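You operate a simulated robot arm through the tools that you are given. There is no shell and no other tool.

The job below is to be done with a simulated two-armed robot. You get a single attempt, and the scene is never put back.

JOB
Put the red insulator that says "65" from the top shelf of the grey cart on the top shelf of the blue cart and the red insulator that says "72" on the green press plate. Turn the speed knob to 12 m/min. Any order will do. Set down upright: red insulator.

Only the result counts: the job must be done as asked and must still hold three seconds after the hand-in. Knocking over, shifting, dropping, spilling or breaking anything else fails it.

ROBOT AND FRAMES
Two 6-joint arms with two-finger parallel grippers on one trunk, on a base that drives. Base frame: it is fixed to the floor where the robot stands at the start and does not move with it; the origin is under the middle of the robot, x ahead of it, y to its left, z up. Lengths are in m, angles in rad, forces in N, time in s.
The left shoulder is at the start at [0.05, 0.17, 1.173], the right one opposite. Each reaches about 1.092 m from its shoulder. Places, roughly: green press plate [3.2, -4.3, 0.7]; speed knob [7.4, -4.8, 0.4]; top shelf of the blue cart [1.8, 0, 0.8]. Payload 1.57 kg a hand.
The TCP of each hand is the grasp point between the finger pads, 0.03 m short of the fingertips. In the tool frame z runs along the fingers and y along their closing line. The gripper opens to 0.08 m. The fingers are 0.017 m wide and 0.012 m thick; the gripper's body (0.04 by 0.082 m) begins 0.08 m behind the TCP.
Orientation is that of the tool frame in the base frame, as a unit quaternion [x, y, z, w]. With the fingers straight down and closing along the base's y, the tool's x points along the base's -x, its y along +y and its z along -z.

CONTROLS
- The arms move only by the tool nudge_tool. It takes "left_plan", "right_plan" or both (then of equal length, played together; a hand with none holds still); each is a list of rows, each a list of 3 entries, a list of its own where there are three numbers: the shift along the tool's x, y, z in units of 25 mm (1.0 is 25 mm), then the turn, a rotation vector about the tool's x, y, z in units of 8 degrees (1.0 is 8 degrees), then the opening, from 0 (shut) to 1 (fully open). In form: [[[dx, dy, dz], [ax, ay, az], fingers], ...]. A call has 1 to 20 rows; each row shifts and turns the commanded pose from where the row before left it, along the tool's axes as they then stand. A call with a number of a shift or a turn outside -1 to 1 is refused whole. Rows are played at 5 a second. More than 0.05 m and 0.15 rad between two rows, or a gripper value outside its range, and nothing of the call is played. A pose out of reach is approached as far as the arm can. The call stops where the force on the tool passes 40 N (or 10 N more than at its start, if that is more) or the arm is blocked; 0.2 s more then pass. Each finger travels about 0.072 m/s and halts on what it meets, pressing with about 20 N; the grip force reading is that of the motor and also rises with nothing between the fingers. The clock runs only during rows and for 0.2 s after the last one: add rows that do not move to give the fingers time. It gives the time, the measured TCP pose, the force on the tool (base axes), the opening and the grip force at its end, in the units of the frame above (readings bear some noise), with the torque about the TCP (base axes, N m) and any sound that the robot's microphone picked up.
- Cameras (640 x 400 px; columns grow to the right, rows downward): "scene" is now at [0.0185, -0.0107, 1.7484]; the picture's right is [-0.21, -0.98, 0.00], its down [-0.78, 0.17, -0.61] and it looks along [0.59, -0.13, -0.79] (base axes); focal length 294 px, centre (320, 200). "left" rides on the left gripper at [0.072, 0.007, -0.122] in its tool frame; the picture's right is [-0.09, 1.00, 0.00], its down [-0.84, -0.08, -0.54] and it looks along [-0.54, -0.05, 0.84] (tool axes); focal length 238 px, centre (320, 200). "right" rides on the right gripper at [0.072, -0.007, -0.122] in its tool frame; the picture's right is [0.09, 1.00, 0.00], its down [-0.84, 0.08, -0.54] and it looks along [-0.54, 0.05, 0.84] (tool axes); focal length 238 px, centre (320, 200). There is no depth. A picture from a camera that has moved, and an enlarged one, comes with that camera's place and axes in the base frame and with its lens. The place of the scene camera against the robot may be out by one fixed shift of up to 0.025 m in any direction.
- grab_frame(camera): a new picture of that camera. No time passes.
- move_column(by): slides the trunk up (or, below 0, down) by that many m; the arms and the scene camera ride with it, the base frame stays. It gives what a move gives, with no picture.
- roll_base(legs): drives the robot by 1 to 6 legs, each [ahead, left, turn to the left] in m, m and rad, along the robot's own axes; the way and the turn of a leg run together, so that a leg with both is an arc; at most 1.5 m and 3.142 rad a leg. The arms and the cameras ride along, it lands a little off, and it stops where it bumps. It gives what a move gives.
- aim_head(pan, tilt): turns the head with the scene camera to pan (to the left, within 1.501 rad either way) and tilt (down, from -0.506 to 1.204), counted from straight ahead of the robot. It gives what a move gives.
- enlarge(camera, box): a new picture of the part [left, top, right, bottom] of that camera's present view, enlarged. No time passes.
- close_job(): hands the job in; it is judged then, once.

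Nothing tells you exact positions but the pictures and the camera data. Unless the task says otherwise, let go and move clear before handing in.

The tools are called after "Request:" as name(argument=value, ...) on one line, values as JSON. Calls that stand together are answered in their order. nudge_tool: Moves the arms, as the interface text tells. Its arguments: {"type":"object","properties":{"left_plan":{"type":"array"},"right_plan":{"type":"array"}},"required":[]} The other tools are called the same way: move_column (by) slides the trunk up or down; roll_base (legs) drives the base; aim_head (pan, tilt) turns the head that bears the scene camera; grab_frame (camera) takes a picture; enlarge (camera, box) takes an enlarged picture of a part of a camera's view; close_job () hands the job in.

At the start:

```text
time: 0.0
left_position: [0.7239, 0.1788, 1.0634]
left_ee_rot: [0.001, 1.0, 0.0, 0.001]
left_wrist_force: [-0.1, 0.2, 0.3]
left_wrist_torque: [0.0, 0.05, 0.01]
left_finger_gap: 0.0798
left_grip_force: 0.1
right_position: [0.6592, -0.3353, 1.0624]
right_ee_rot: [0.0, 1.0, 0.0, -0.001]
right_wrist_force: [0.9, 0.6, 0.2]
right_wrist_torque: [-0.02, -0.01, 0.0]
right_finger_gap: 0.0799
right_grip_force: 0.2
trunk travel left (down, up): [-0.788, 0.182]
robot x, y, heading: [-0.0002, 0.0031, -0.001]
head pan, tilt: [-0.211, 0.918]
```

scene: 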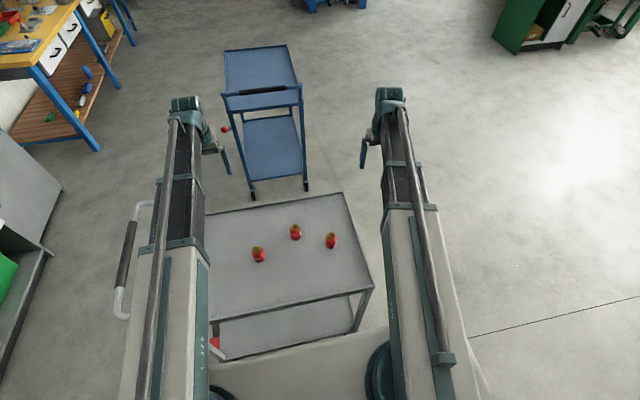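
right: 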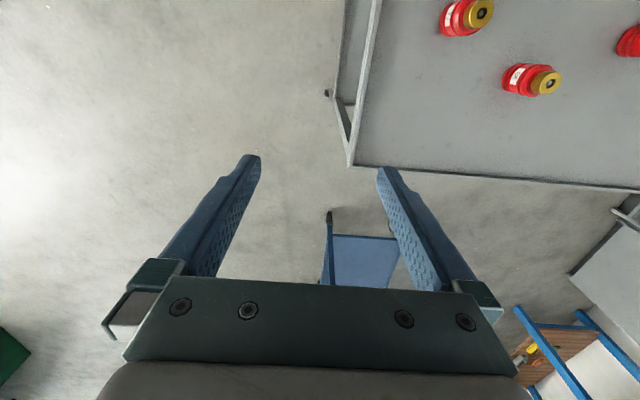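
left: 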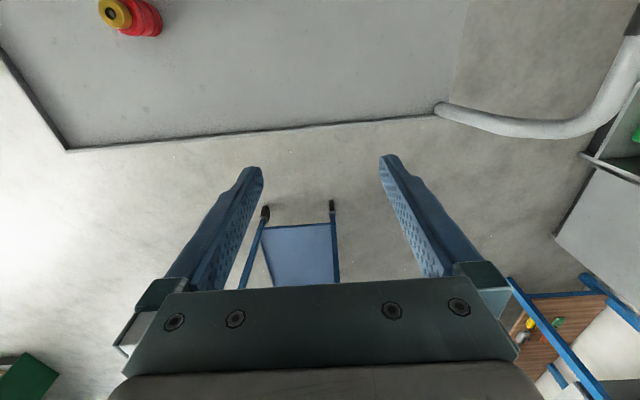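

I see a grey cart right in front of the robot with three red insulators on its top shelf, and the blue cart behind it. I'll look closer at the insulators to read their labels.

Request:
enlarge(camera="scene", box=[230, 210, 360, 280])

Request:
enlarge(camera="right", box=[400, 0, 640, 130])

Request:
enlarge(camera="left", box=[60, 0, 220, 80])

```text
4.92 times, centred on (295, 245) of scene
camera zoom: at [0.0185, -0.0107, 1.7484], right [-0.21, -0.98, 0.0], down [-0.78, 0.17, -0.61], along [0.59, -0.13, -0.79], focal length 1448 px, centre (443, -22)
```

zoom: 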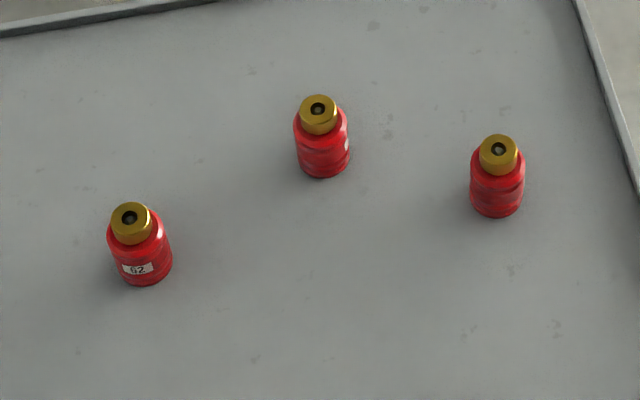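

```text
2.67 times, centred on (520, 65) of right
camera zoom: at [0.5871, -0.3408, 1.1842], right [-0.09, 1.0, 0.0], down [0.84, 0.08, 0.54], along [0.54, 0.05, -0.84], focal length 636 px, centre (-213, 560)
```

zoom: 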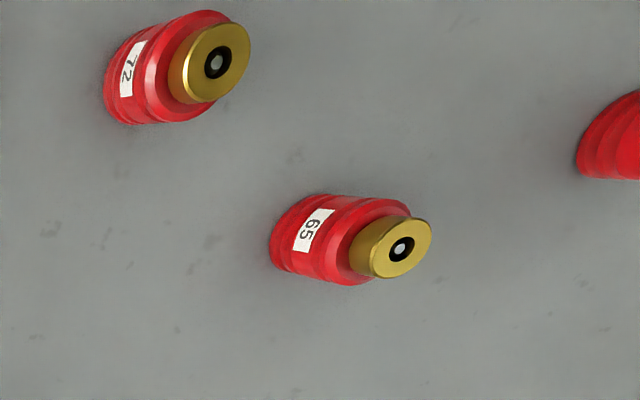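

```text
4.00 times, centred on (140, 40) of left
camera zoom: at [0.6525, 0.1865, 1.1846], right [0.09, 1.0, 0.0], down [0.84, -0.08, 0.54], along [0.54, -0.05, -0.84], focal length 953 px, centre (1040, 840)
```

zoom: 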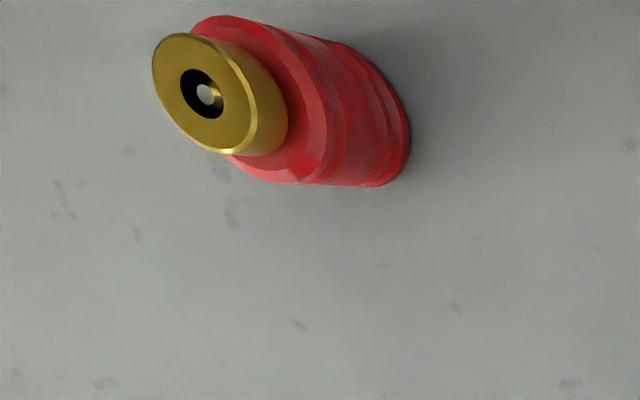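

The right wrist camera shows "65" (middle, about [0.60, -0.043], top at z≈0.847) and "72" (right, about [0.54, -0.163]); the left one says "62". Before acting I'll look around the room to plan the driving.

Request:
aim_head(pan=0.0, tilt=0.45)

Request:
grab_frame(camera="scene")

Request:
aim_head(pan=-0.8, tilt=0.45)

Request:
grab_frame(camera="scene")

Request:
aim_head(pan=-1.5, tilt=0.6)

Request:
grab_frame(camera="scene")

Request:
aim_head(pan=0.9, tilt=0.6)

Request:
grab_frame(camera="scene")

```text
time: 0.9
left_position: [0.7238, 0.1793, 1.0623]
left_ee_rot: [0.001, 1.0, 0.0, 0.0]
left_wrist_force: [0.4, 0.5, 0.0]
left_wrist_torque: [-0.01, 0.01, 0.01]
left_finger_gap: 0.08
left_grip_force: 0.0
right_position: [0.6591, -0.3344, 1.0632]
right_ee_rot: [-0.001, 1.0, -0.001, 0.0]
right_wrist_force: [-0.1, 0.0, -0.4]
right_wrist_torque: [0.0, 0.01, -0.02]
right_finger_gap: 0.0799
right_grip_force: 0.0
trunk travel left (down, up): [-0.788, 0.182]
robot x, y, heading: [0.0005, 0.0028, 0.003]
head pan, tilt: [0.0, 0.45]
```

```text
taken
camera scene: at [0.0376, 0.0048, 1.788], right [0.0, -1.0, 0.0], down [-0.44, 0.0, -0.9], along [0.9, 0.0, -0.44], focal length 294 px, centre (320, 200)
```

scene: 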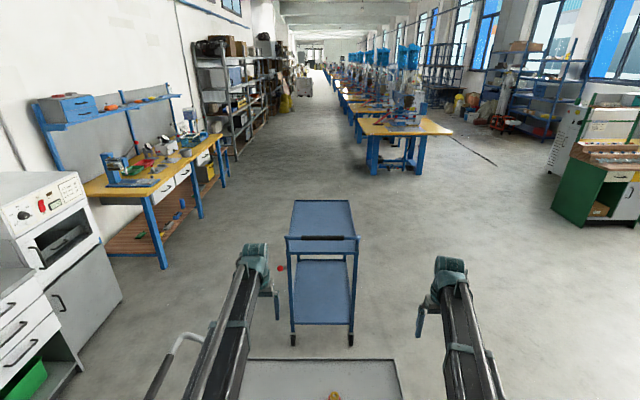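

```text
time: 2.0
left_position: [0.7233, 0.1779, 1.063]
left_ee_rot: [0.001, 1.0, 0.0, 0.001]
left_wrist_force: [-0.4, 0.5, 0.4]
left_wrist_torque: [0.01, 0.0, 0.01]
left_finger_gap: 0.0799
left_grip_force: 0.2
right_position: [0.6599, -0.3344, 1.0627]
right_ee_rot: [-0.001, 1.0, 0.0, 0.0]
right_wrist_force: [1.0, 0.4, -0.4]
right_wrist_torque: [0.02, 0.02, 0.06]
right_finger_gap: 0.0801
right_grip_force: 0.0
trunk travel left (down, up): [-0.788, 0.182]
robot x, y, heading: [-0.0009, 0.002, 0.001]
head pan, tilt: [-0.799, 0.45]
```

```text
taken
camera scene: at [0.0098, -0.061, 1.7881], right [-0.72, -0.7, 0.0], down [-0.3, 0.31, -0.9], along [0.63, -0.64, -0.44], focal length 294 px, centre (320, 200)
```

scene: 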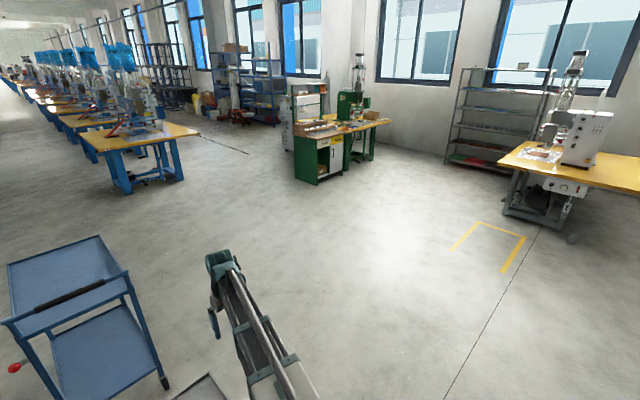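

```text
time: 3.1
left_position: [0.7247, 0.1792, 1.0623]
left_ee_rot: [0.001, 1.0, 0.0, 0.001]
left_wrist_force: [0.6, 0.3, 0.0]
left_wrist_torque: [0.05, -0.04, -0.02]
left_finger_gap: 0.0801
left_grip_force: 0.0
right_position: [0.6576, -0.3342, 1.0629]
right_ee_rot: [0.0, 1.0, 0.0, -0.001]
right_wrist_force: [0.0, -0.9, 0.9]
right_wrist_torque: [0.02, -0.02, -0.01]
right_finger_gap: 0.0801
right_grip_force: 0.1
trunk travel left (down, up): [-0.788, 0.182]
robot x, y, heading: [0.0001, 0.0003, 0.001]
head pan, tilt: [-1.499, 0.6]
```

```text
taken
camera scene: at [-0.0479, -0.0833, 1.7745], right [-1.0, -0.07, 0.0], down [-0.04, 0.56, -0.83], along [0.06, -0.82, -0.56], focal length 294 px, centre (320, 200)
```

scene: 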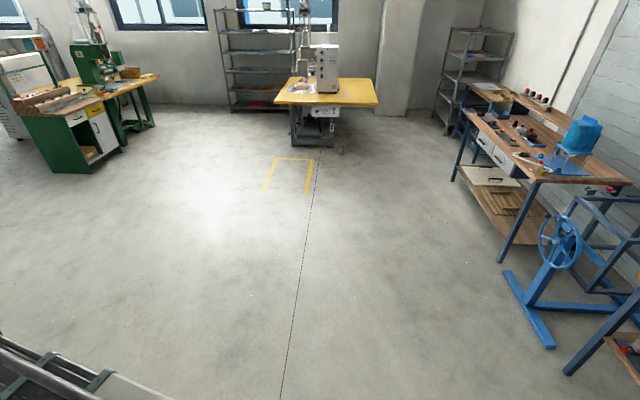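

```text
time: 5.3
left_position: [0.7239, 0.1793, 1.0629]
left_ee_rot: [0.001, 1.0, 0.0, 0.001]
left_wrist_force: [0.1, -0.1, 0.0]
left_wrist_torque: [-0.03, -0.01, 0.01]
left_finger_gap: 0.08
left_grip_force: 0.1
right_position: [0.6597, -0.3334, 1.0633]
right_ee_rot: [0.0, 1.0, 0.0, 0.0]
right_wrist_force: [-0.9, 0.1, -1.1]
right_wrist_torque: [-0.02, -0.01, -0.03]
right_finger_gap: 0.0799
right_grip_force: 0.0
trunk travel left (down, up): [-0.788, 0.182]
robot x, y, heading: [-0.0012, 0.0002, 0.0]
head pan, tilt: [0.901, 0.6]
```

```text
taken
camera scene: at [0.0006, 0.0741, 1.7745], right [0.78, -0.62, 0.0], down [-0.35, -0.44, -0.83], along [0.51, 0.65, -0.56], focal length 294 px, centre (320, 200)
```

scene: 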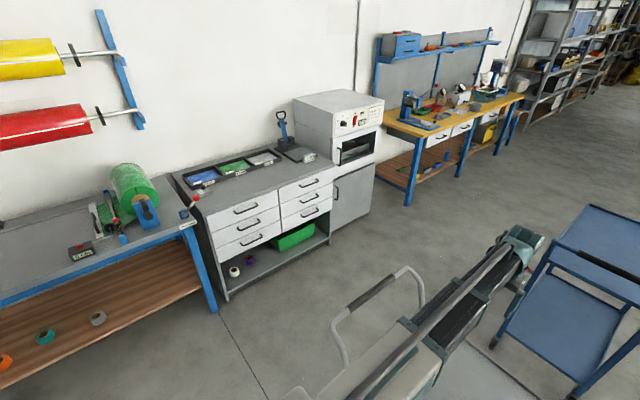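

The insulators' positions agree between cameras. Next I hover the right hand above "72" at [0.539, -0.163] and check with its wrist camera.

Request:
nudge_tool(right_plan=[[[0.6, 0.86, 0.66], [0, 0, 0], 1], [[0.6, 0.86, 0.66], [0, 0, 0], 1], [[0.6, 0.86, 0.66], [0, 0, 0], 1], [[0.6, 0.86, 0.66], [0, 0, 0], 1], [[0.6, 0.86, 0.66], [0, 0, 0], 1], [[0.6, 0.86, 0.66], [0, 0, 0], 1], [[0.6, 0.86, 0.66], [0, 0, 0], 1], [[0.6, 0.86, 0.66], [0, 0, 0], 1], [[0, 0, 0], [0, 0, 0], 1]])

Request:
grab_frame(camera="right")

Request:
aim_head(pan=0.0, tilt=1.0)

Request:
grab_frame(camera="scene")

```text
time: 7.3
left_position: [0.7234, 0.1781, 1.0624]
left_ee_rot: [0.001, 1.0, -0.001, 0.001]
left_wrist_force: [0.4, -0.5, 0.2]
left_wrist_torque: [-0.05, 0.0, 0.0]
left_finger_gap: 0.0801
left_grip_force: 0.0
right_position: [0.5385, -0.1635, 1.0619]
right_ee_rot: [0.0, 1.0, 0.0, 0.0]
right_wrist_force: [0.4, 0.5, 0.0]
right_wrist_torque: [-0.05, 0.01, 0.0]
right_finger_gap: 0.0799
right_grip_force: 0.1
right hand out of reach, approached as far as the arm can: row 1, 2, 3, 4, 5, 6, 7, 8
trunk travel left (down, up): [-0.788, 0.182]
robot x, y, heading: [-0.0004, -0.0013, 0.0]
head pan, tilt: [0.901, 0.6]
```

```text
taken
camera right: at [0.4665, -0.1692, 1.1842], right [-0.09, 1.0, 0.0], down [0.84, 0.08, 0.54], along [0.54, 0.05, -0.84], focal length 238 px, centre (320, 200)
```

right: 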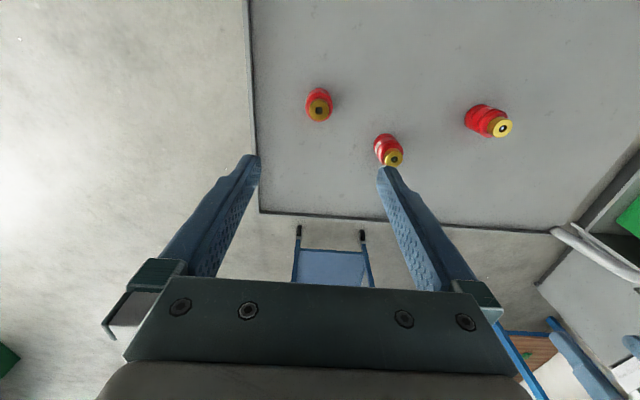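

```text
time: 8.5
left_position: [0.7234, 0.1787, 1.0633]
left_ee_rot: [0.001, 1.0, 0.0, 0.001]
left_wrist_force: [0.0, -0.5, 1.0]
left_wrist_torque: [0.02, -0.01, -0.04]
left_finger_gap: 0.0799
left_grip_force: 0.0
right_position: [0.5387, -0.1634, 1.0628]
right_ee_rot: [0.0, 1.0, -0.001, 0.0]
right_wrist_force: [-0.2, -0.2, 1.3]
right_wrist_torque: [0.01, -0.02, 0.0]
right_finger_gap: 0.08
right_grip_force: 0.1
trunk travel left (down, up): [-0.788, 0.182]
robot x, y, heading: [-0.0013, 0.0014, 0.004]
head pan, tilt: [0.0, 1.0]
```

```text
taken
camera scene: at [0.0153, 0.005, 1.7425], right [0.0, -1.0, 0.0], down [-0.84, 0.0, -0.54], along [0.54, 0.0, -0.84], focal length 294 px, centre (320, 200)
```

scene: 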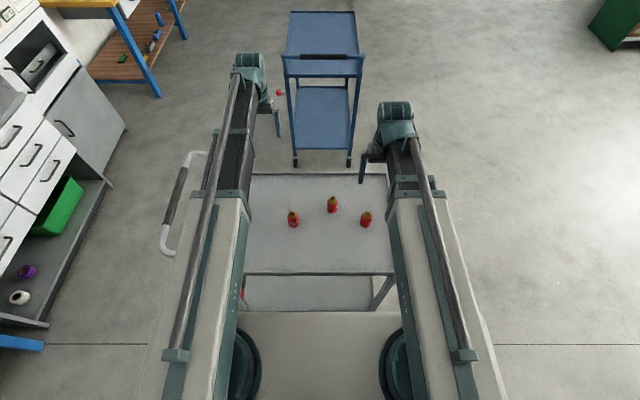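

The right hand reached x and y but not the lower z, so I'll test whether the arm itself can go down before using the trunk.

Request:
nudge_tool(right_plan=[[[0, 0, 1], [0, 0, 0], 1], [[0, 0, 1], [0, 0, 0], 1]])

```text
time: 9.1
left_position: [0.7248, 0.1782, 1.0623]
left_ee_rot: [0.002, 1.0, 0.001, 0.001]
left_wrist_force: [-1.4, 0.5, 0.1]
left_wrist_torque: [-0.02, -0.01, -0.01]
left_finger_gap: 0.0803
left_grip_force: 0.0
right_position: [0.5383, -0.1632, 1.0622]
right_ee_rot: [-0.001, 1.0, 0.0, 0.0]
right_wrist_force: [0.5, -1.0, -0.3]
right_wrist_torque: [-0.01, 0.0, -0.01]
right_finger_gap: 0.0799
right_grip_force: 0.1
right hand out of reach, approached as far as the arm can: row 1, 2
trunk travel left (down, up): [-0.788, 0.182]
robot x, y, heading: [-0.0028, -0.0011, -0.002]
head pan, tilt: [0.0, 1.0]
```

The arm can't go lower with fingers down. I'll test whether it can go up.

Request:
nudge_tool(right_plan=[[[0, 0, -1], [0, 0, 0], 1], [[0, 0, -1], [0, 0, 0], 1], [[0, 0, 0], [0, 0, 0], 1]])

Request:
enlarge(camera="scene", box=[200, 40, 480, 240])

Request:
grab_frame(camera="left")

```text
time: 9.9
left_position: [0.7246, 0.1786, 1.0624]
left_ee_rot: [0.0, 1.0, 0.0, 0.001]
left_wrist_force: [0.0, 0.3, -0.3]
left_wrist_torque: [0.04, -0.02, -0.03]
left_finger_gap: 0.0798
left_grip_force: 0.0
right_position: [0.5382, -0.1638, 1.0635]
right_ee_rot: [0.0, 1.0, 0.0, 0.0]
right_wrist_force: [0.9, -0.3, 0.4]
right_wrist_torque: [0.01, 0.02, 0.0]
right_finger_gap: 0.08
right_grip_force: 0.1
right hand out of reach, approached as far as the arm can: row 1, 2
trunk travel left (down, up): [-0.788, 0.182]
robot x, y, heading: [-0.0008, 0.0041, 0.003]
head pan, tilt: [0.0, 1.0]
```

```text
2.00 times, centred on (340, 140) of scene
camera zoom: at [0.0153, 0.0049, 1.7425], right [0.0, -1.0, 0.0], down [-0.84, 0.0, -0.54], along [0.54, 0.0, -0.84], focal length 588 px, centre (280, 320)
```

zoom: 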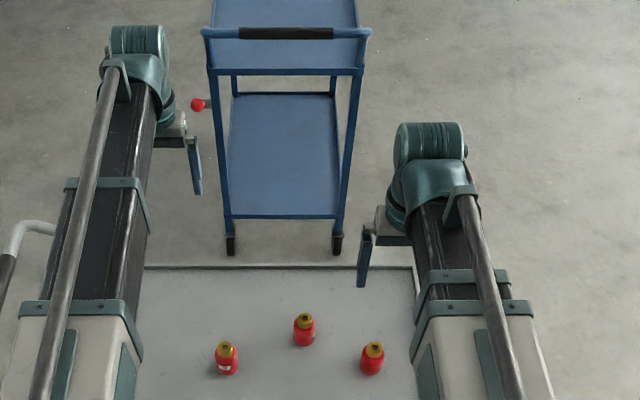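

```text
taken
camera left: at [0.6525, 0.1865, 1.1846], right [0.09, 1.0, 0.0], down [0.84, -0.08, 0.54], along [0.54, -0.05, -0.84], focal length 238 px, centre (320, 200)
```

left: 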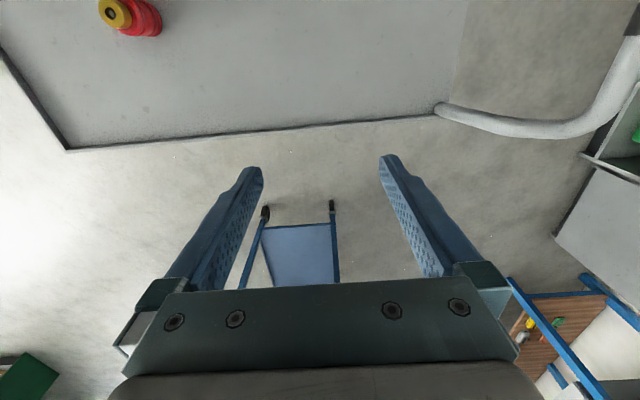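

Height appears fixed relative to the trunk, so the trunk will set the height. I'll test the wrist's rotation freedom with the left hand in free air.

Request:
nudge_tool(left_plan=[[[0, 0, 0], [0, 1, 0], 1], [[0, 0, 0], [0, 1, 0], 1], [[0, 0, 0], [0, 0, 0], 1]])

Request:
nudge_tool(left_plan=[[[0, 0, 0], [0, -1, 0], 1], [[0, 0, 0], [0, -1, 0], 1], [[0, 0, 0], [1, 0, 0], 1], [[0, 0, 0], [1, 0, 0], 1], [[0, 0, 0], [0, 0, 0], 1]])

Request:
nudge_tool(left_plan=[[[0, 0, 0], [-1, 0, 0], 1], [[0, 0, 0], [-1, 0, 0], 1], [[0, 0, 0], [0, 0, 1], 1], [[0, 0, 0], [0, 0, 1], 1], [[0, 0, 0], [0, 0, 0], 1]])

```text
time: 10.7
left_position: [0.7237, 0.1794, 1.0715]
left_ee_rot: [0.0, 0.99, -0.001, -0.139]
left_wrist_force: [0.9, 0.5, -0.1]
left_wrist_torque: [-0.01, 0.0, 0.02]
left_finger_gap: 0.0798
left_grip_force: 0.1
left hand out of reach, approached as far as the arm can: row 2
right_position: [0.5383, -0.1628, 1.0639]
right_ee_rot: [0.0, 1.0, 0.0, -0.001]
right_wrist_force: [0.4, 0.1, -0.4]
right_wrist_torque: [0.01, -0.02, 0.02]
right_finger_gap: 0.0798
right_grip_force: 0.0
trunk travel left (down, up): [-0.788, 0.182]
robot x, y, heading: [-0.0013, -0.0049, 0.004]
head pan, tilt: [0.0, 1.0]
```

```text
time: 11.9
left_position: [0.725, 0.1779, 1.0714]
left_ee_rot: [0.001, 0.99, -0.14, 0.001]
left_wrist_force: [1.6, 1.1, 0.6]
left_wrist_torque: [-0.01, -0.01, 0.02]
left_finger_gap: 0.0799
left_grip_force: 0.0
left hand out of reach, approached as far as the arm can: row 1, 4
right_position: [0.5389, -0.1643, 1.0638]
right_ee_rot: [0.0, 1.0, 0.0, 0.0]
right_wrist_force: [-1.7, -0.1, -0.1]
right_wrist_torque: [-0.01, -0.02, -0.03]
right_finger_gap: 0.0801
right_grip_force: 0.1
trunk travel left (down, up): [-0.788, 0.182]
robot x, y, heading: [-0.0025, 0.0008, -0.004]
head pan, tilt: [0.0, 1.0]
```

```text
time: 13.1
left_position: [0.7242, 0.1781, 1.0627]
left_ee_rot: [0.141, 0.99, 0.0, 0.001]
left_wrist_force: [-0.1, 0.2, 0.1]
left_wrist_torque: [0.01, 0.03, -0.02]
left_finger_gap: 0.0801
left_grip_force: 0.0
left hand out of reach, approached as far as the arm can: row 1
right_position: [0.5391, -0.1627, 1.0628]
right_ee_rot: [0.0, 1.0, 0.001, 0.0]
right_wrist_force: [0.3, -0.2, 0.1]
right_wrist_torque: [-0.02, -0.01, 0.0]
right_finger_gap: 0.0802
right_grip_force: 0.0
trunk travel left (down, up): [-0.788, 0.182]
robot x, y, heading: [0.0017, -0.0015, 0.001]
head pan, tilt: [0.0, 1.0]
```

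The wrist centre sits in a fixed plane about 0.22 m above the TCP, so the trunk does the vertical work. I'll undo the test turn and the unfulfilled z command, and move the left hand ahead, clear of the grey cart, before lowering.

Request:
nudge_tool(left_plan=[[[0, 0, 0], [0, 0, -1], 1], [[0, 0, 0], [0, 0, -1], 1], [[-1, 0.5, 0], [0, 0, 0], 1], [[-1, 0.5, 0], [0, 0, 0], 1], [[-1, 0.5, 0], [0, 0, 0], 1], [[-1, 0.5, 0], [0, 0, 0], 1], [[-1, 0.5, 0], [0, 0, 0], 1], [[-1, 0.5, 0], [0, 0, 0], 1]], right_plan=[[[0, 0, -0.88], [0, 0, 0], 1], [[0, 0, -0.88], [0, 0, 0], 1], [[0, 0, -0.88], [0, 0, 0], 1], [[0, 0, -0.88], [0, 0, 0], 1], [[0, 0, -0.88], [0, 0, 0], 1], [[0, 0, -0.88], [0, 0, 0], 1], [[0, 0, 0], [0, 0, 0], 1], [[0, 0, 0], [0, 0, 0], 1]])

```text
time: 14.9
left_position: [0.8748, 0.2514, 1.0628]
left_ee_rot: [0.001, 1.0, 0.0, 0.001]
left_wrist_force: [0.8, 0.4, 0.4]
left_wrist_torque: [0.01, 0.02, 0.03]
left_finger_gap: 0.0799
left_grip_force: 0.1
left hand out of reach, approached as far as the arm can: row 4
right_position: [0.5388, -0.1636, 1.0633]
right_ee_rot: [0.0, 1.0, 0.0, 0.0]
right_wrist_force: [-0.5, 0.2, 0.1]
right_wrist_torque: [-0.03, -0.01, -0.01]
right_finger_gap: 0.0799
right_grip_force: 0.1
right hand out of reach, approached as far as the arm can: row 1, 2, 3, 4, 5, 6
trunk travel left (down, up): [-0.788, 0.182]
robot x, y, heading: [-0.0014, 0.0001, 0.002]
head pan, tilt: [0.0, 1.0]
```

Request:
enlarge(camera="right", box=[280, 70, 440, 170])

Request:
grab_frame(camera="scene")

```text
4.00 times, centred on (360, 120) of right
camera zoom: at [0.4668, -0.1693, 1.1841], right [-0.09, 1.0, 0.0], down [0.84, 0.08, 0.54], along [0.54, 0.05, -0.84], focal length 953 px, centre (160, 520)
```

zoom: 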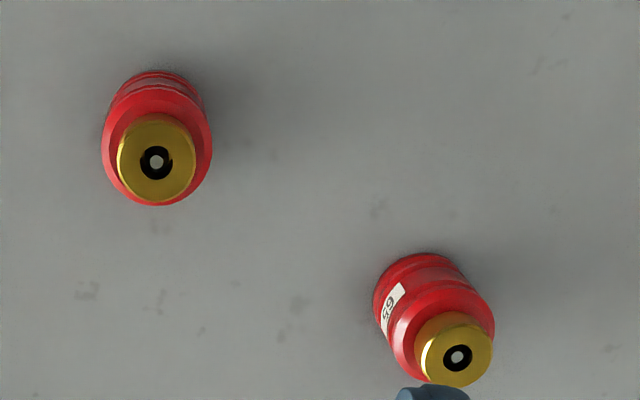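

```text
taken
camera scene: at [0.0159, 0.0051, 1.7425], right [0.0, -1.0, 0.0], down [-0.84, 0.0, -0.54], along [0.54, 0.0, -0.84], focal length 294 px, centre (320, 200)
```

scene: 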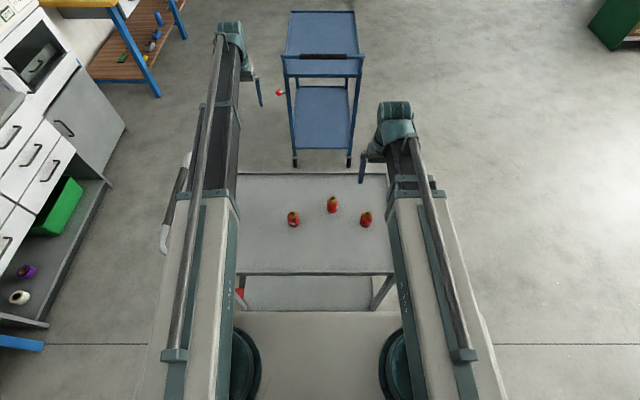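

The right TCP stands right above "72". I'll lower the trunk in two steps.

Request:
move_column(by=-0.15)

Request:
grab_frame(camera="right")

Request:
grab_frame(camera="scene")

```text
time: 16.7
left_position: [0.8735, 0.2504, 0.912]
left_ee_rot: [0.001, 1.0, 0.0, 0.001]
left_wrist_force: [-0.1, 0.1, 0.3]
left_wrist_torque: [0.0, 0.03, 0.01]
left_finger_gap: 0.08
left_grip_force: 0.1
right_position: [0.5375, -0.1633, 0.9124]
right_ee_rot: [0.0, 1.0, 0.0, 0.001]
right_wrist_force: [-0.6, -0.8, -0.1]
right_wrist_torque: [0.01, -0.02, 0.03]
right_finger_gap: 0.08
right_grip_force: 0.0
trunk travel left (down, up): [-0.638, 0.332]
robot x, y, heading: [-0.0028, 0.0028, -0.003]
head pan, tilt: [0.0, 1.0]
```

```text
taken
camera right: at [0.4663, -0.1694, 1.0343], right [-0.09, 1.0, 0.0], down [0.84, 0.08, 0.54], along [0.54, 0.05, -0.84], focal length 238 px, centre (320, 200)
```

right: 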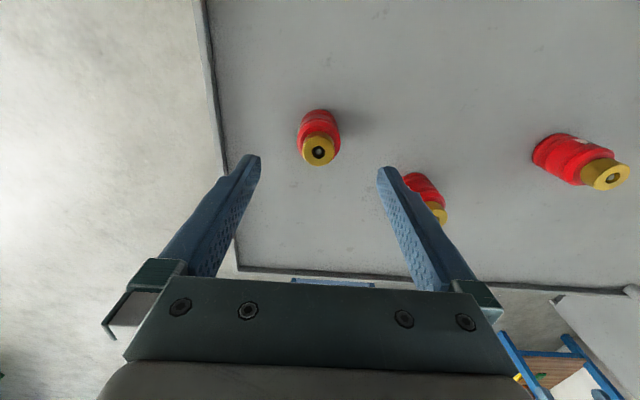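

```text
taken
camera scene: at [0.0152, 0.0049, 1.5925], right [0.0, -1.0, 0.0], down [-0.84, 0.0, -0.54], along [0.54, 0.0, -0.84], focal length 294 px, centre (320, 200)
```

scene: 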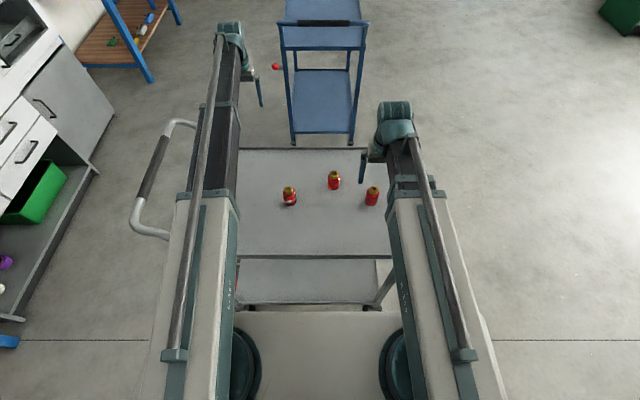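

Request:
move_column(by=-0.095)

Request:
grab_frame(camera="right")

```text
time: 17.9
left_position: [0.8738, 0.2505, 0.8192]
left_ee_rot: [0.0, 1.0, 0.0, 0.002]
left_wrist_force: [-0.5, 1.0, -0.2]
left_wrist_torque: [0.01, 0.0, -0.03]
left_finger_gap: 0.0801
left_grip_force: 0.2
right_position: [0.5387, -0.164, 0.8177]
right_ee_rot: [-0.001, 1.0, 0.0, 0.0]
right_wrist_force: [0.3, 0.2, 0.0]
right_wrist_torque: [-0.01, 0.04, 0.0]
right_finger_gap: 0.0802
right_grip_force: 0.1
trunk travel left (down, up): [-0.543, 0.427]
robot x, y, heading: [0.0022, -0.0009, -0.001]
head pan, tilt: [0.0, 1.0]
```

```text
taken
camera right: at [0.4663, -0.1694, 0.9393], right [-0.09, 1.0, 0.0], down [0.84, 0.08, 0.54], along [0.54, 0.05, -0.84], focal length 238 px, centre (320, 200)
```

right: 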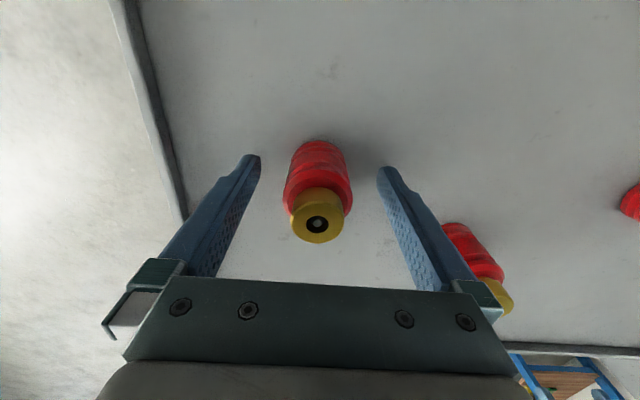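

"72" stands between the right fingers; close on it.

Request:
nudge_tool(right_plan=[[[0, 0, 0], [0, 0, 0], 0.5], [[0, 0, 0], [0, 0, 0], 0.3], [[0, 0, 0], [0, 0, 0], 0.1], [[0, 0, 0], [0, 0, 0], 0], [[0, 0, 0], [0, 0, 0], 0]])

Request:
grab_frame(camera="right")

```text
time: 19.1
left_position: [0.8733, 0.2521, 0.8172]
left_ee_rot: [0.0, 1.0, 0.0, 0.001]
left_wrist_force: [0.2, 0.6, 0.0]
left_wrist_torque: [0.02, 0.02, 0.01]
left_finger_gap: 0.08
left_grip_force: 0.0
right_position: [0.5377, -0.1644, 0.817]
right_ee_rot: [0.0, 1.0, -0.001, 0.0]
right_wrist_force: [0.4, 0.6, -0.2]
right_wrist_torque: [0.01, -0.02, 0.0]
right_finger_gap: 0.0391
right_grip_force: 20.2
trunk travel left (down, up): [-0.543, 0.427]
robot x, y, heading: [0.0002, -0.0022, -0.002]
head pan, tilt: [0.0, 1.0]
```

```text
taken
camera right: at [0.4664, -0.1694, 0.9392], right [-0.09, 1.0, 0.0], down [0.84, 0.08, 0.54], along [0.54, 0.05, -0.84], focal length 238 px, centre (320, 200)
```

right: 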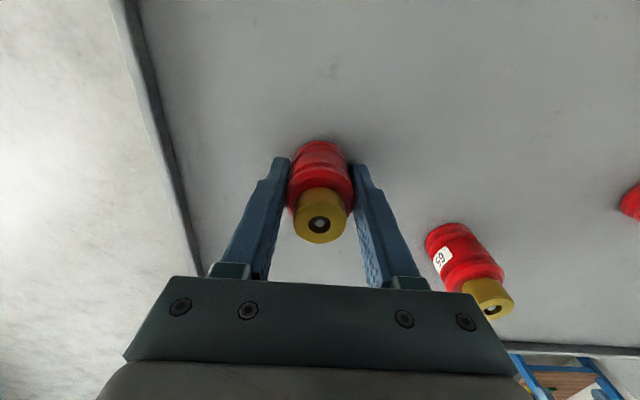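

Got "72" (gap 39 mm, 20 N). I'll lift, swing the right hand off to the right clear of the cart, and bring the left hand over "65".

Request:
move_column(by=0.2)

Request:
nudge_tool(left_plan=[[[0.913, -0.982, 0], [0, 0, 0], 1], [[0.913, -0.982, 0], [0, 0, 0], 1], [[0.913, -0.982, 0], [0, 0, 0], 1], [[0.913, -0.982, 0], [0, 0, 0], 1], [[0.913, -0.982, 0], [0, 0, 0], 1], [[0.913, -0.982, 0], [0, 0, 0], 1], [[0.913, -0.982, 0], [0, 0, 0], 1], [[0.913, -0.982, 0], [0, 0, 0], 1], [[0.913, -0.982, 0], [0, 0, 0], 1], [[0.913, -0.982, 0], [0, 0, 0], 1], [[0.913, -0.982, 0], [0, 0, 0], 1], [[0.913, -0.982, 0], [0, 0, 0], 1], [[0, 0, 0], [0, 0, 0], 1]], right_plan=[[[-0.2, -0.96, 0], [0, 0, 0], 0], [[-0.2, -0.96, 0], [0, 0, 0], 0], [[-0.2, -0.96, 0], [0, 0, 0], 0], [[-0.2, -0.96, 0], [0, 0, 0], 0], [[-0.2, -0.96, 0], [0, 0, 0], 0], [[-0.2, -0.96, 0], [0, 0, 0], 0], [[-0.2, -0.96, 0], [0, 0, 0], 0], [[-0.2, -0.96, 0], [0, 0, 0], 0], [[-0.2, -0.96, 0], [0, 0, 0], 0], [[-0.2, -0.96, 0], [0, 0, 0], 0], [[-0.2, -0.96, 0], [0, 0, 0], 0], [[-0.2, -0.96, 0], [0, 0, 0], 0], [[0, 0, 0], [0, 0, 0], 0]])

Request:
grab_frame(camera="left")

Request:
grab_frame(camera="scene")

Request:
grab_frame(camera="right")

```text
time: 21.3
left_position: [0.8743, 0.2519, 1.0184]
left_ee_rot: [0.001, 1.0, -0.001, 0.001]
left_wrist_force: [0.2, -0.1, -0.6]
left_wrist_torque: [-0.01, 0.0, -0.01]
left_finger_gap: 0.08
left_grip_force: 0.1
right_position: [0.5386, -0.163, 1.0169]
right_ee_rot: [-0.001, 1.0, 0.0, 0.0]
right_wrist_force: [-1.3, 0.0, -1.2]
right_wrist_torque: [0.01, -0.03, 0.01]
right_finger_gap: 0.0274
right_grip_force: 19.4
trunk travel left (down, up): [-0.743, 0.227]
robot x, y, heading: [-0.0023, -0.0008, 0.001]
head pan, tilt: [0.0, 1.0]
```

```text
time: 24.1
left_position: [0.5977, -0.0432, 1.0189]
left_ee_rot: [0.002, 1.0, 0.0, 0.0]
left_wrist_force: [0.8, 0.1, -0.1]
left_wrist_torque: [-0.04, 0.0, 0.01]
left_finger_gap: 0.0799
left_grip_force: 0.1
right_position: [0.5976, -0.4544, 1.0187]
right_ee_rot: [0.0, 1.0, 0.0, -0.001]
right_wrist_force: [-0.3, -0.3, -1.1]
right_wrist_torque: [0.02, 0.0, -0.01]
right_finger_gap: 0.0274
right_grip_force: 20.2
trunk travel left (down, up): [-0.743, 0.227]
robot x, y, heading: [-0.0004, -0.0019, -0.003]
head pan, tilt: [0.0, 1.0]
```

```text
taken
camera left: at [0.5273, -0.0346, 1.1396], right [0.09, 1.0, 0.0], down [0.84, -0.08, 0.54], along [0.54, -0.05, -0.84], focal length 238 px, centre (320, 200)
```

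left: 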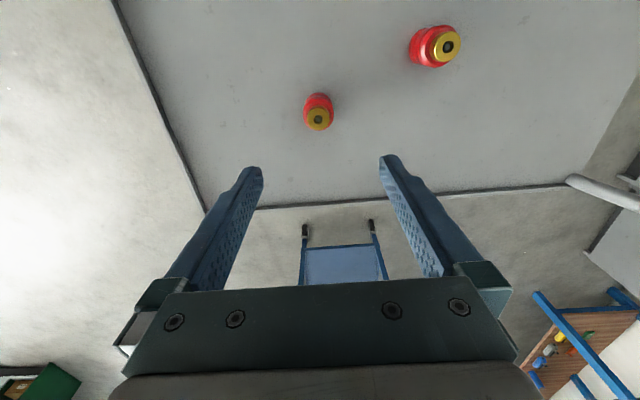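

```text
taken
camera scene: at [0.0154, 0.0049, 1.6975], right [0.0, -1.0, 0.0], down [-0.84, 0.0, -0.54], along [0.54, 0.0, -0.84], focal length 294 px, centre (320, 200)
```

scene: 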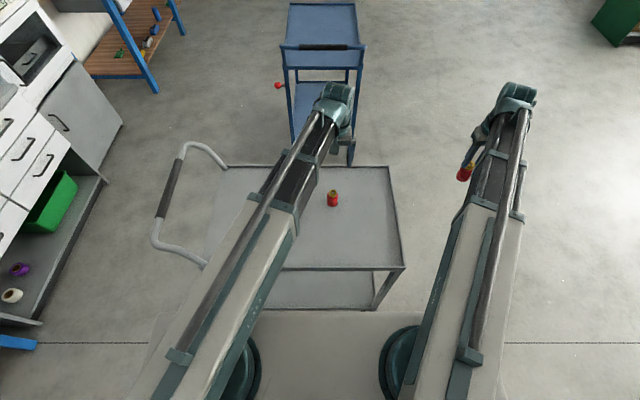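

```text
taken
camera right: at [0.5254, -0.46, 1.1392], right [-0.09, 1.0, 0.0], down [0.84, 0.08, 0.54], along [0.54, 0.05, -0.84], focal length 238 px, centre (320, 200)
```

right: 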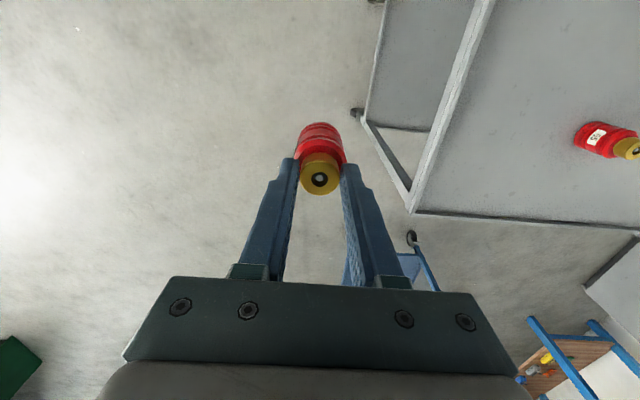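

"72" has slid down in the grip during the lift (gap fell from 39 to 27 mm); now held by the gold cap. Let me look closely before doing anything else.

Request:
enlarge(camera="right", box=[260, 100, 380, 200])

Request:
enlarge(camera="scene", box=[420, 130, 520, 200])

Request:
enlarge(camera="left", box=[290, 20, 470, 140])

```text
4.00 times, centred on (320, 150) of right
camera zoom: at [0.5254, -0.46, 1.1392], right [-0.09, 1.0, 0.0], down [0.84, 0.08, 0.54], along [0.54, 0.05, -0.84], focal length 953 px, centre (320, 400)
```

zoom: 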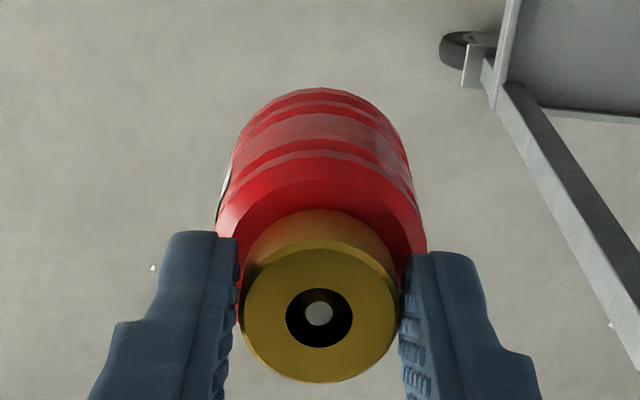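

```text
5.71 times, centred on (470, 165) of scene
camera zoom: at [0.0154, 0.0049, 1.6975], right [0.0, -1.0, 0.0], down [-0.84, 0.0, -0.54], along [0.54, 0.0, -0.84], focal length 1681 px, centre (-537, 400)
```

zoom: 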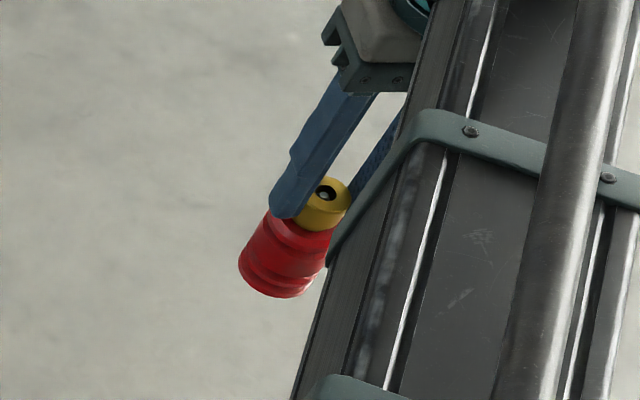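

```text
3.33 times, centred on (380, 80) of left
camera zoom: at [0.5273, -0.0346, 1.1396], right [0.09, 1.0, 0.0], down [0.84, -0.08, 0.54], along [0.54, -0.05, -0.84], focal length 794 px, centre (120, 600)
```

zoom: 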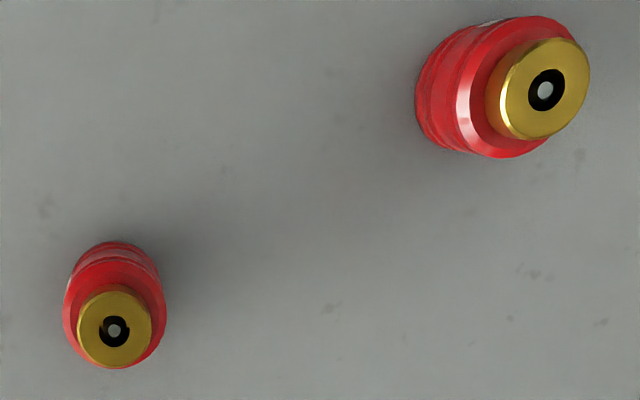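

The red body is slick, but the gold cap (13 mm tall, 27 mm wide) holds fine. I'll grip "65" by its cap directly: fingertips just above the red shoulder, i.e. TCP at about z = 0.865.

Request:
nudge_tool(left_plan=[[[-0.08, 0, 0], [0, 0, 0], 0.7], [[0, 0, 0], [0, 0, 0], 0.7]])

Request:
move_column(by=-0.11)

Request:
grab_frame(camera="left")

Request:
enlarge(camera="right", box=[260, 100, 380, 200])

```text
time: 24.7
left_position: [0.6019, -0.0433, 1.0177]
left_ee_rot: [0.001, 1.0, 0.0, 0.0]
left_wrist_force: [-0.2, 0.2, -0.2]
left_wrist_torque: [0.0, 0.01, -0.06]
left_finger_gap: 0.0559
left_grip_force: 0.2
right_position: [0.5974, -0.4533, 1.0183]
right_ee_rot: [0.0, 1.0, 0.0, 0.0]
right_wrist_force: [-0.1, 0.7, -0.6]
right_wrist_torque: [-0.04, 0.03, 0.03]
right_finger_gap: 0.0276
right_grip_force: 20.0
trunk travel left (down, up): [-0.743, 0.227]
robot x, y, heading: [-0.0004, 0.0002, 0.002]
head pan, tilt: [0.0, 1.0]
```

```text
time: 26.1
left_position: [0.6021, -0.042, 0.9079]
left_ee_rot: [0.001, 1.0, 0.0, 0.0]
left_wrist_force: [0.6, -0.5, 1.3]
left_wrist_torque: [-0.01, -0.03, 0.01]
left_finger_gap: 0.0558
left_grip_force: 0.0
right_position: [0.5974, -0.454, 0.9082]
right_ee_rot: [0.0, 1.0, 0.0, 0.0]
right_wrist_force: [0.0, -0.2, -1.4]
right_wrist_torque: [0.02, 0.02, -0.03]
right_finger_gap: 0.0275
right_grip_force: 20.0
trunk travel left (down, up): [-0.633, 0.337]
robot x, y, heading: [-0.0034, 0.0026, 0.0]
head pan, tilt: [0.0, 1.0]
```

```text
taken
camera left: at [0.5301, -0.0348, 1.0297], right [0.09, 1.0, 0.0], down [0.84, -0.08, 0.54], along [0.54, -0.05, -0.84], focal length 238 px, centre (320, 200)
```

left: 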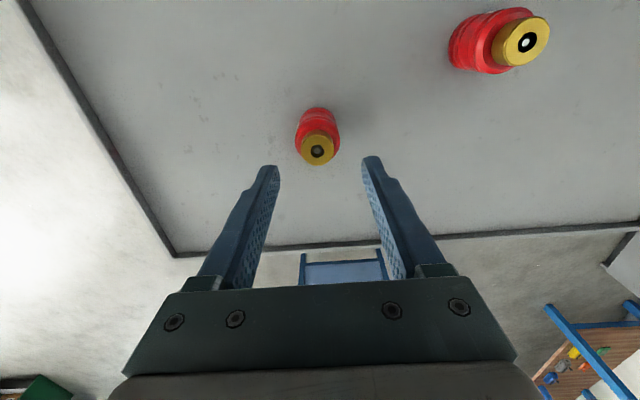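

```text
4.00 times, centred on (320, 150) of right
camera zoom: at [0.5253, -0.4597, 1.0293], right [-0.09, 1.0, 0.0], down [0.84, 0.08, 0.54], along [0.54, 0.05, -0.84], focal length 953 px, centre (320, 400)
```

zoom: 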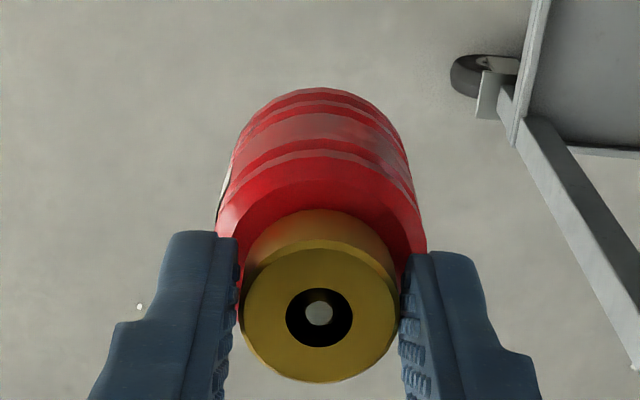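

Request:
move_column(by=-0.042)

Request:
enlarge(camera="left", box=[230, 100, 410, 220])

```text
time: 27.0
left_position: [0.603, -0.0421, 0.8664]
left_ee_rot: [0.001, 1.0, 0.0, 0.001]
left_wrist_force: [-0.1, 0.1, 0.4]
left_wrist_torque: [0.01, 0.02, -0.02]
left_finger_gap: 0.0559
left_grip_force: 0.1
right_position: [0.5975, -0.4539, 0.8665]
right_ee_rot: [0.0, 1.0, 0.0, 0.001]
right_wrist_force: [-0.4, -0.4, -0.6]
right_wrist_torque: [-0.04, -0.01, -0.01]
right_finger_gap: 0.0277
right_grip_force: 20.0
trunk travel left (down, up): [-0.591, 0.379]
robot x, y, heading: [0.0017, -0.0011, -0.004]
head pan, tilt: [0.0, 1.0]
```

```text
3.33 times, centred on (320, 160) of left
camera zoom: at [0.5301, -0.0348, 0.9877], right [0.09, 1.0, 0.0], down [0.84, -0.08, 0.54], along [0.54, -0.05, -0.84], focal length 794 px, centre (320, 333)
```

zoom: 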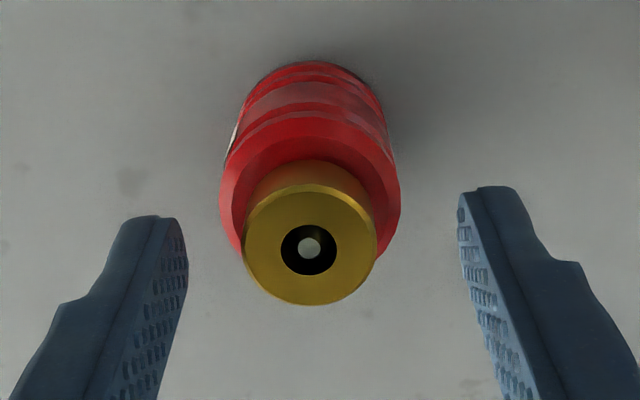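

Fingertips straddle the cap of "65" at the right height; close the left gripper.

Request:
nudge_tool(left_plan=[[[0, 0, 0], [0, 0, 0], 0.5], [[0, 0, 0], [0, 0, 0], 0.35], [[0, 0, 0], [0, 0, 0], 0.2], [[0, 0, 0], [0, 0, 0], 0], [[0, 0, 0], [0, 0, 0], 0]])

Request:
enlarge(camera="left", box=[230, 100, 410, 220])

```text
time: 28.2
left_position: [0.6016, -0.0423, 0.8661]
left_ee_rot: [0.001, 1.0, 0.0, 0.001]
left_wrist_force: [-0.5, -1.0, 1.0]
left_wrist_torque: [-0.03, 0.01, -0.04]
left_finger_gap: 0.0275
left_grip_force: 19.7
right_position: [0.5967, -0.4539, 0.866]
right_ee_rot: [0.001, 1.0, 0.001, 0.001]
right_wrist_force: [0.5, 0.1, -1.4]
right_wrist_torque: [-0.02, 0.0, 0.01]
right_finger_gap: 0.0275
right_grip_force: 20.2
trunk travel left (down, up): [-0.591, 0.379]
robot x, y, heading: [0.002, 0.0004, -0.004]
head pan, tilt: [0.0, 1.0]
```

```text
3.33 times, centred on (320, 160) of left
camera zoom: at [0.5302, -0.0349, 0.9876], right [0.09, 1.0, 0.0], down [0.84, -0.08, 0.54], along [0.54, -0.05, -0.84], focal length 794 px, centre (320, 333)
```

zoom: 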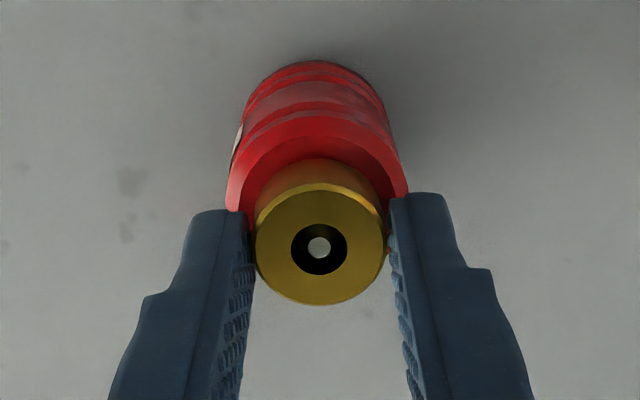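

Request:
move_column(by=0.03)

Request:
enlarge(camera="left", box=[230, 100, 410, 220])

Request:
move_column(by=0.17)

Request:
enlarge(camera="left", box=[230, 100, 410, 220])

```text
time: 28.9
left_position: [0.6014, -0.0424, 0.8955]
left_ee_rot: [0.001, 1.0, 0.0, 0.0]
left_wrist_force: [-0.8, -0.1, -0.8]
left_wrist_torque: [0.02, 0.01, -0.01]
left_finger_gap: 0.0272
left_grip_force: 19.8
right_position: [0.5984, -0.4544, 0.8956]
right_ee_rot: [0.0, 1.0, 0.001, 0.001]
right_wrist_force: [-0.6, 0.1, -0.9]
right_wrist_torque: [0.01, -0.01, 0.0]
right_finger_gap: 0.0275
right_grip_force: 19.9
trunk travel left (down, up): [-0.621, 0.349]
robot x, y, heading: [0.0003, 0.0003, -0.002]
head pan, tilt: [0.0, 1.0]
```

```text
3.33 times, centred on (320, 160) of left
camera zoom: at [0.5304, -0.0348, 1.0175], right [0.09, 1.0, 0.0], down [0.84, -0.08, 0.54], along [0.54, -0.05, -0.84], focal length 794 px, centre (320, 333)
```

zoom: 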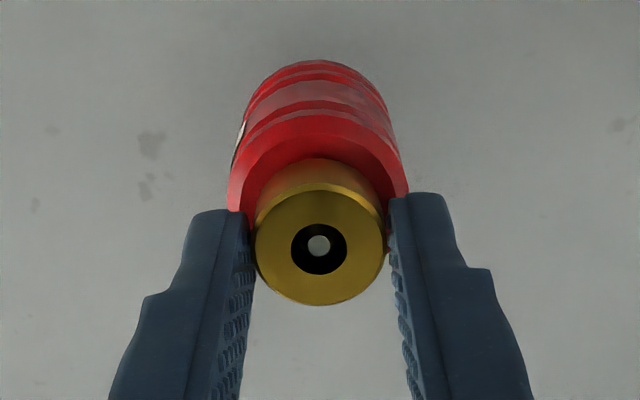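

```text
time: 30.9
left_position: [0.601, -0.0431, 1.0651]
left_ee_rot: [0.0, 1.0, 0.002, 0.002]
left_wrist_force: [-0.2, 0.5, -1.1]
left_wrist_torque: [0.0, -0.02, 0.02]
left_finger_gap: 0.0273
left_grip_force: 19.8
right_position: [0.5973, -0.4545, 1.0659]
right_ee_rot: [0.0, 1.0, 0.0, 0.0]
right_wrist_force: [-0.1, -0.6, -1.6]
right_wrist_torque: [-0.01, 0.01, 0.0]
right_finger_gap: 0.0275
right_grip_force: 20.3
trunk travel left (down, up): [-0.791, 0.179]
robot x, y, heading: [0.0021, -0.005, -0.001]
head pan, tilt: [0.0, 1.0]
```

```text
3.33 times, centred on (320, 160) of left
camera zoom: at [0.5304, -0.0349, 1.1874], right [0.09, 1.0, 0.0], down [0.84, -0.08, 0.54], along [0.54, -0.05, -0.84], focal length 794 px, centre (320, 333)
```

zoom: 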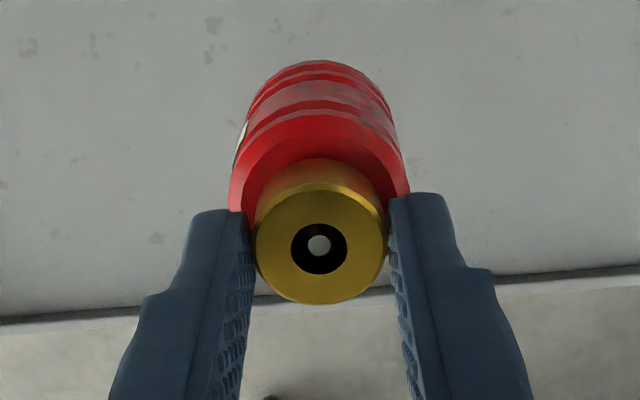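

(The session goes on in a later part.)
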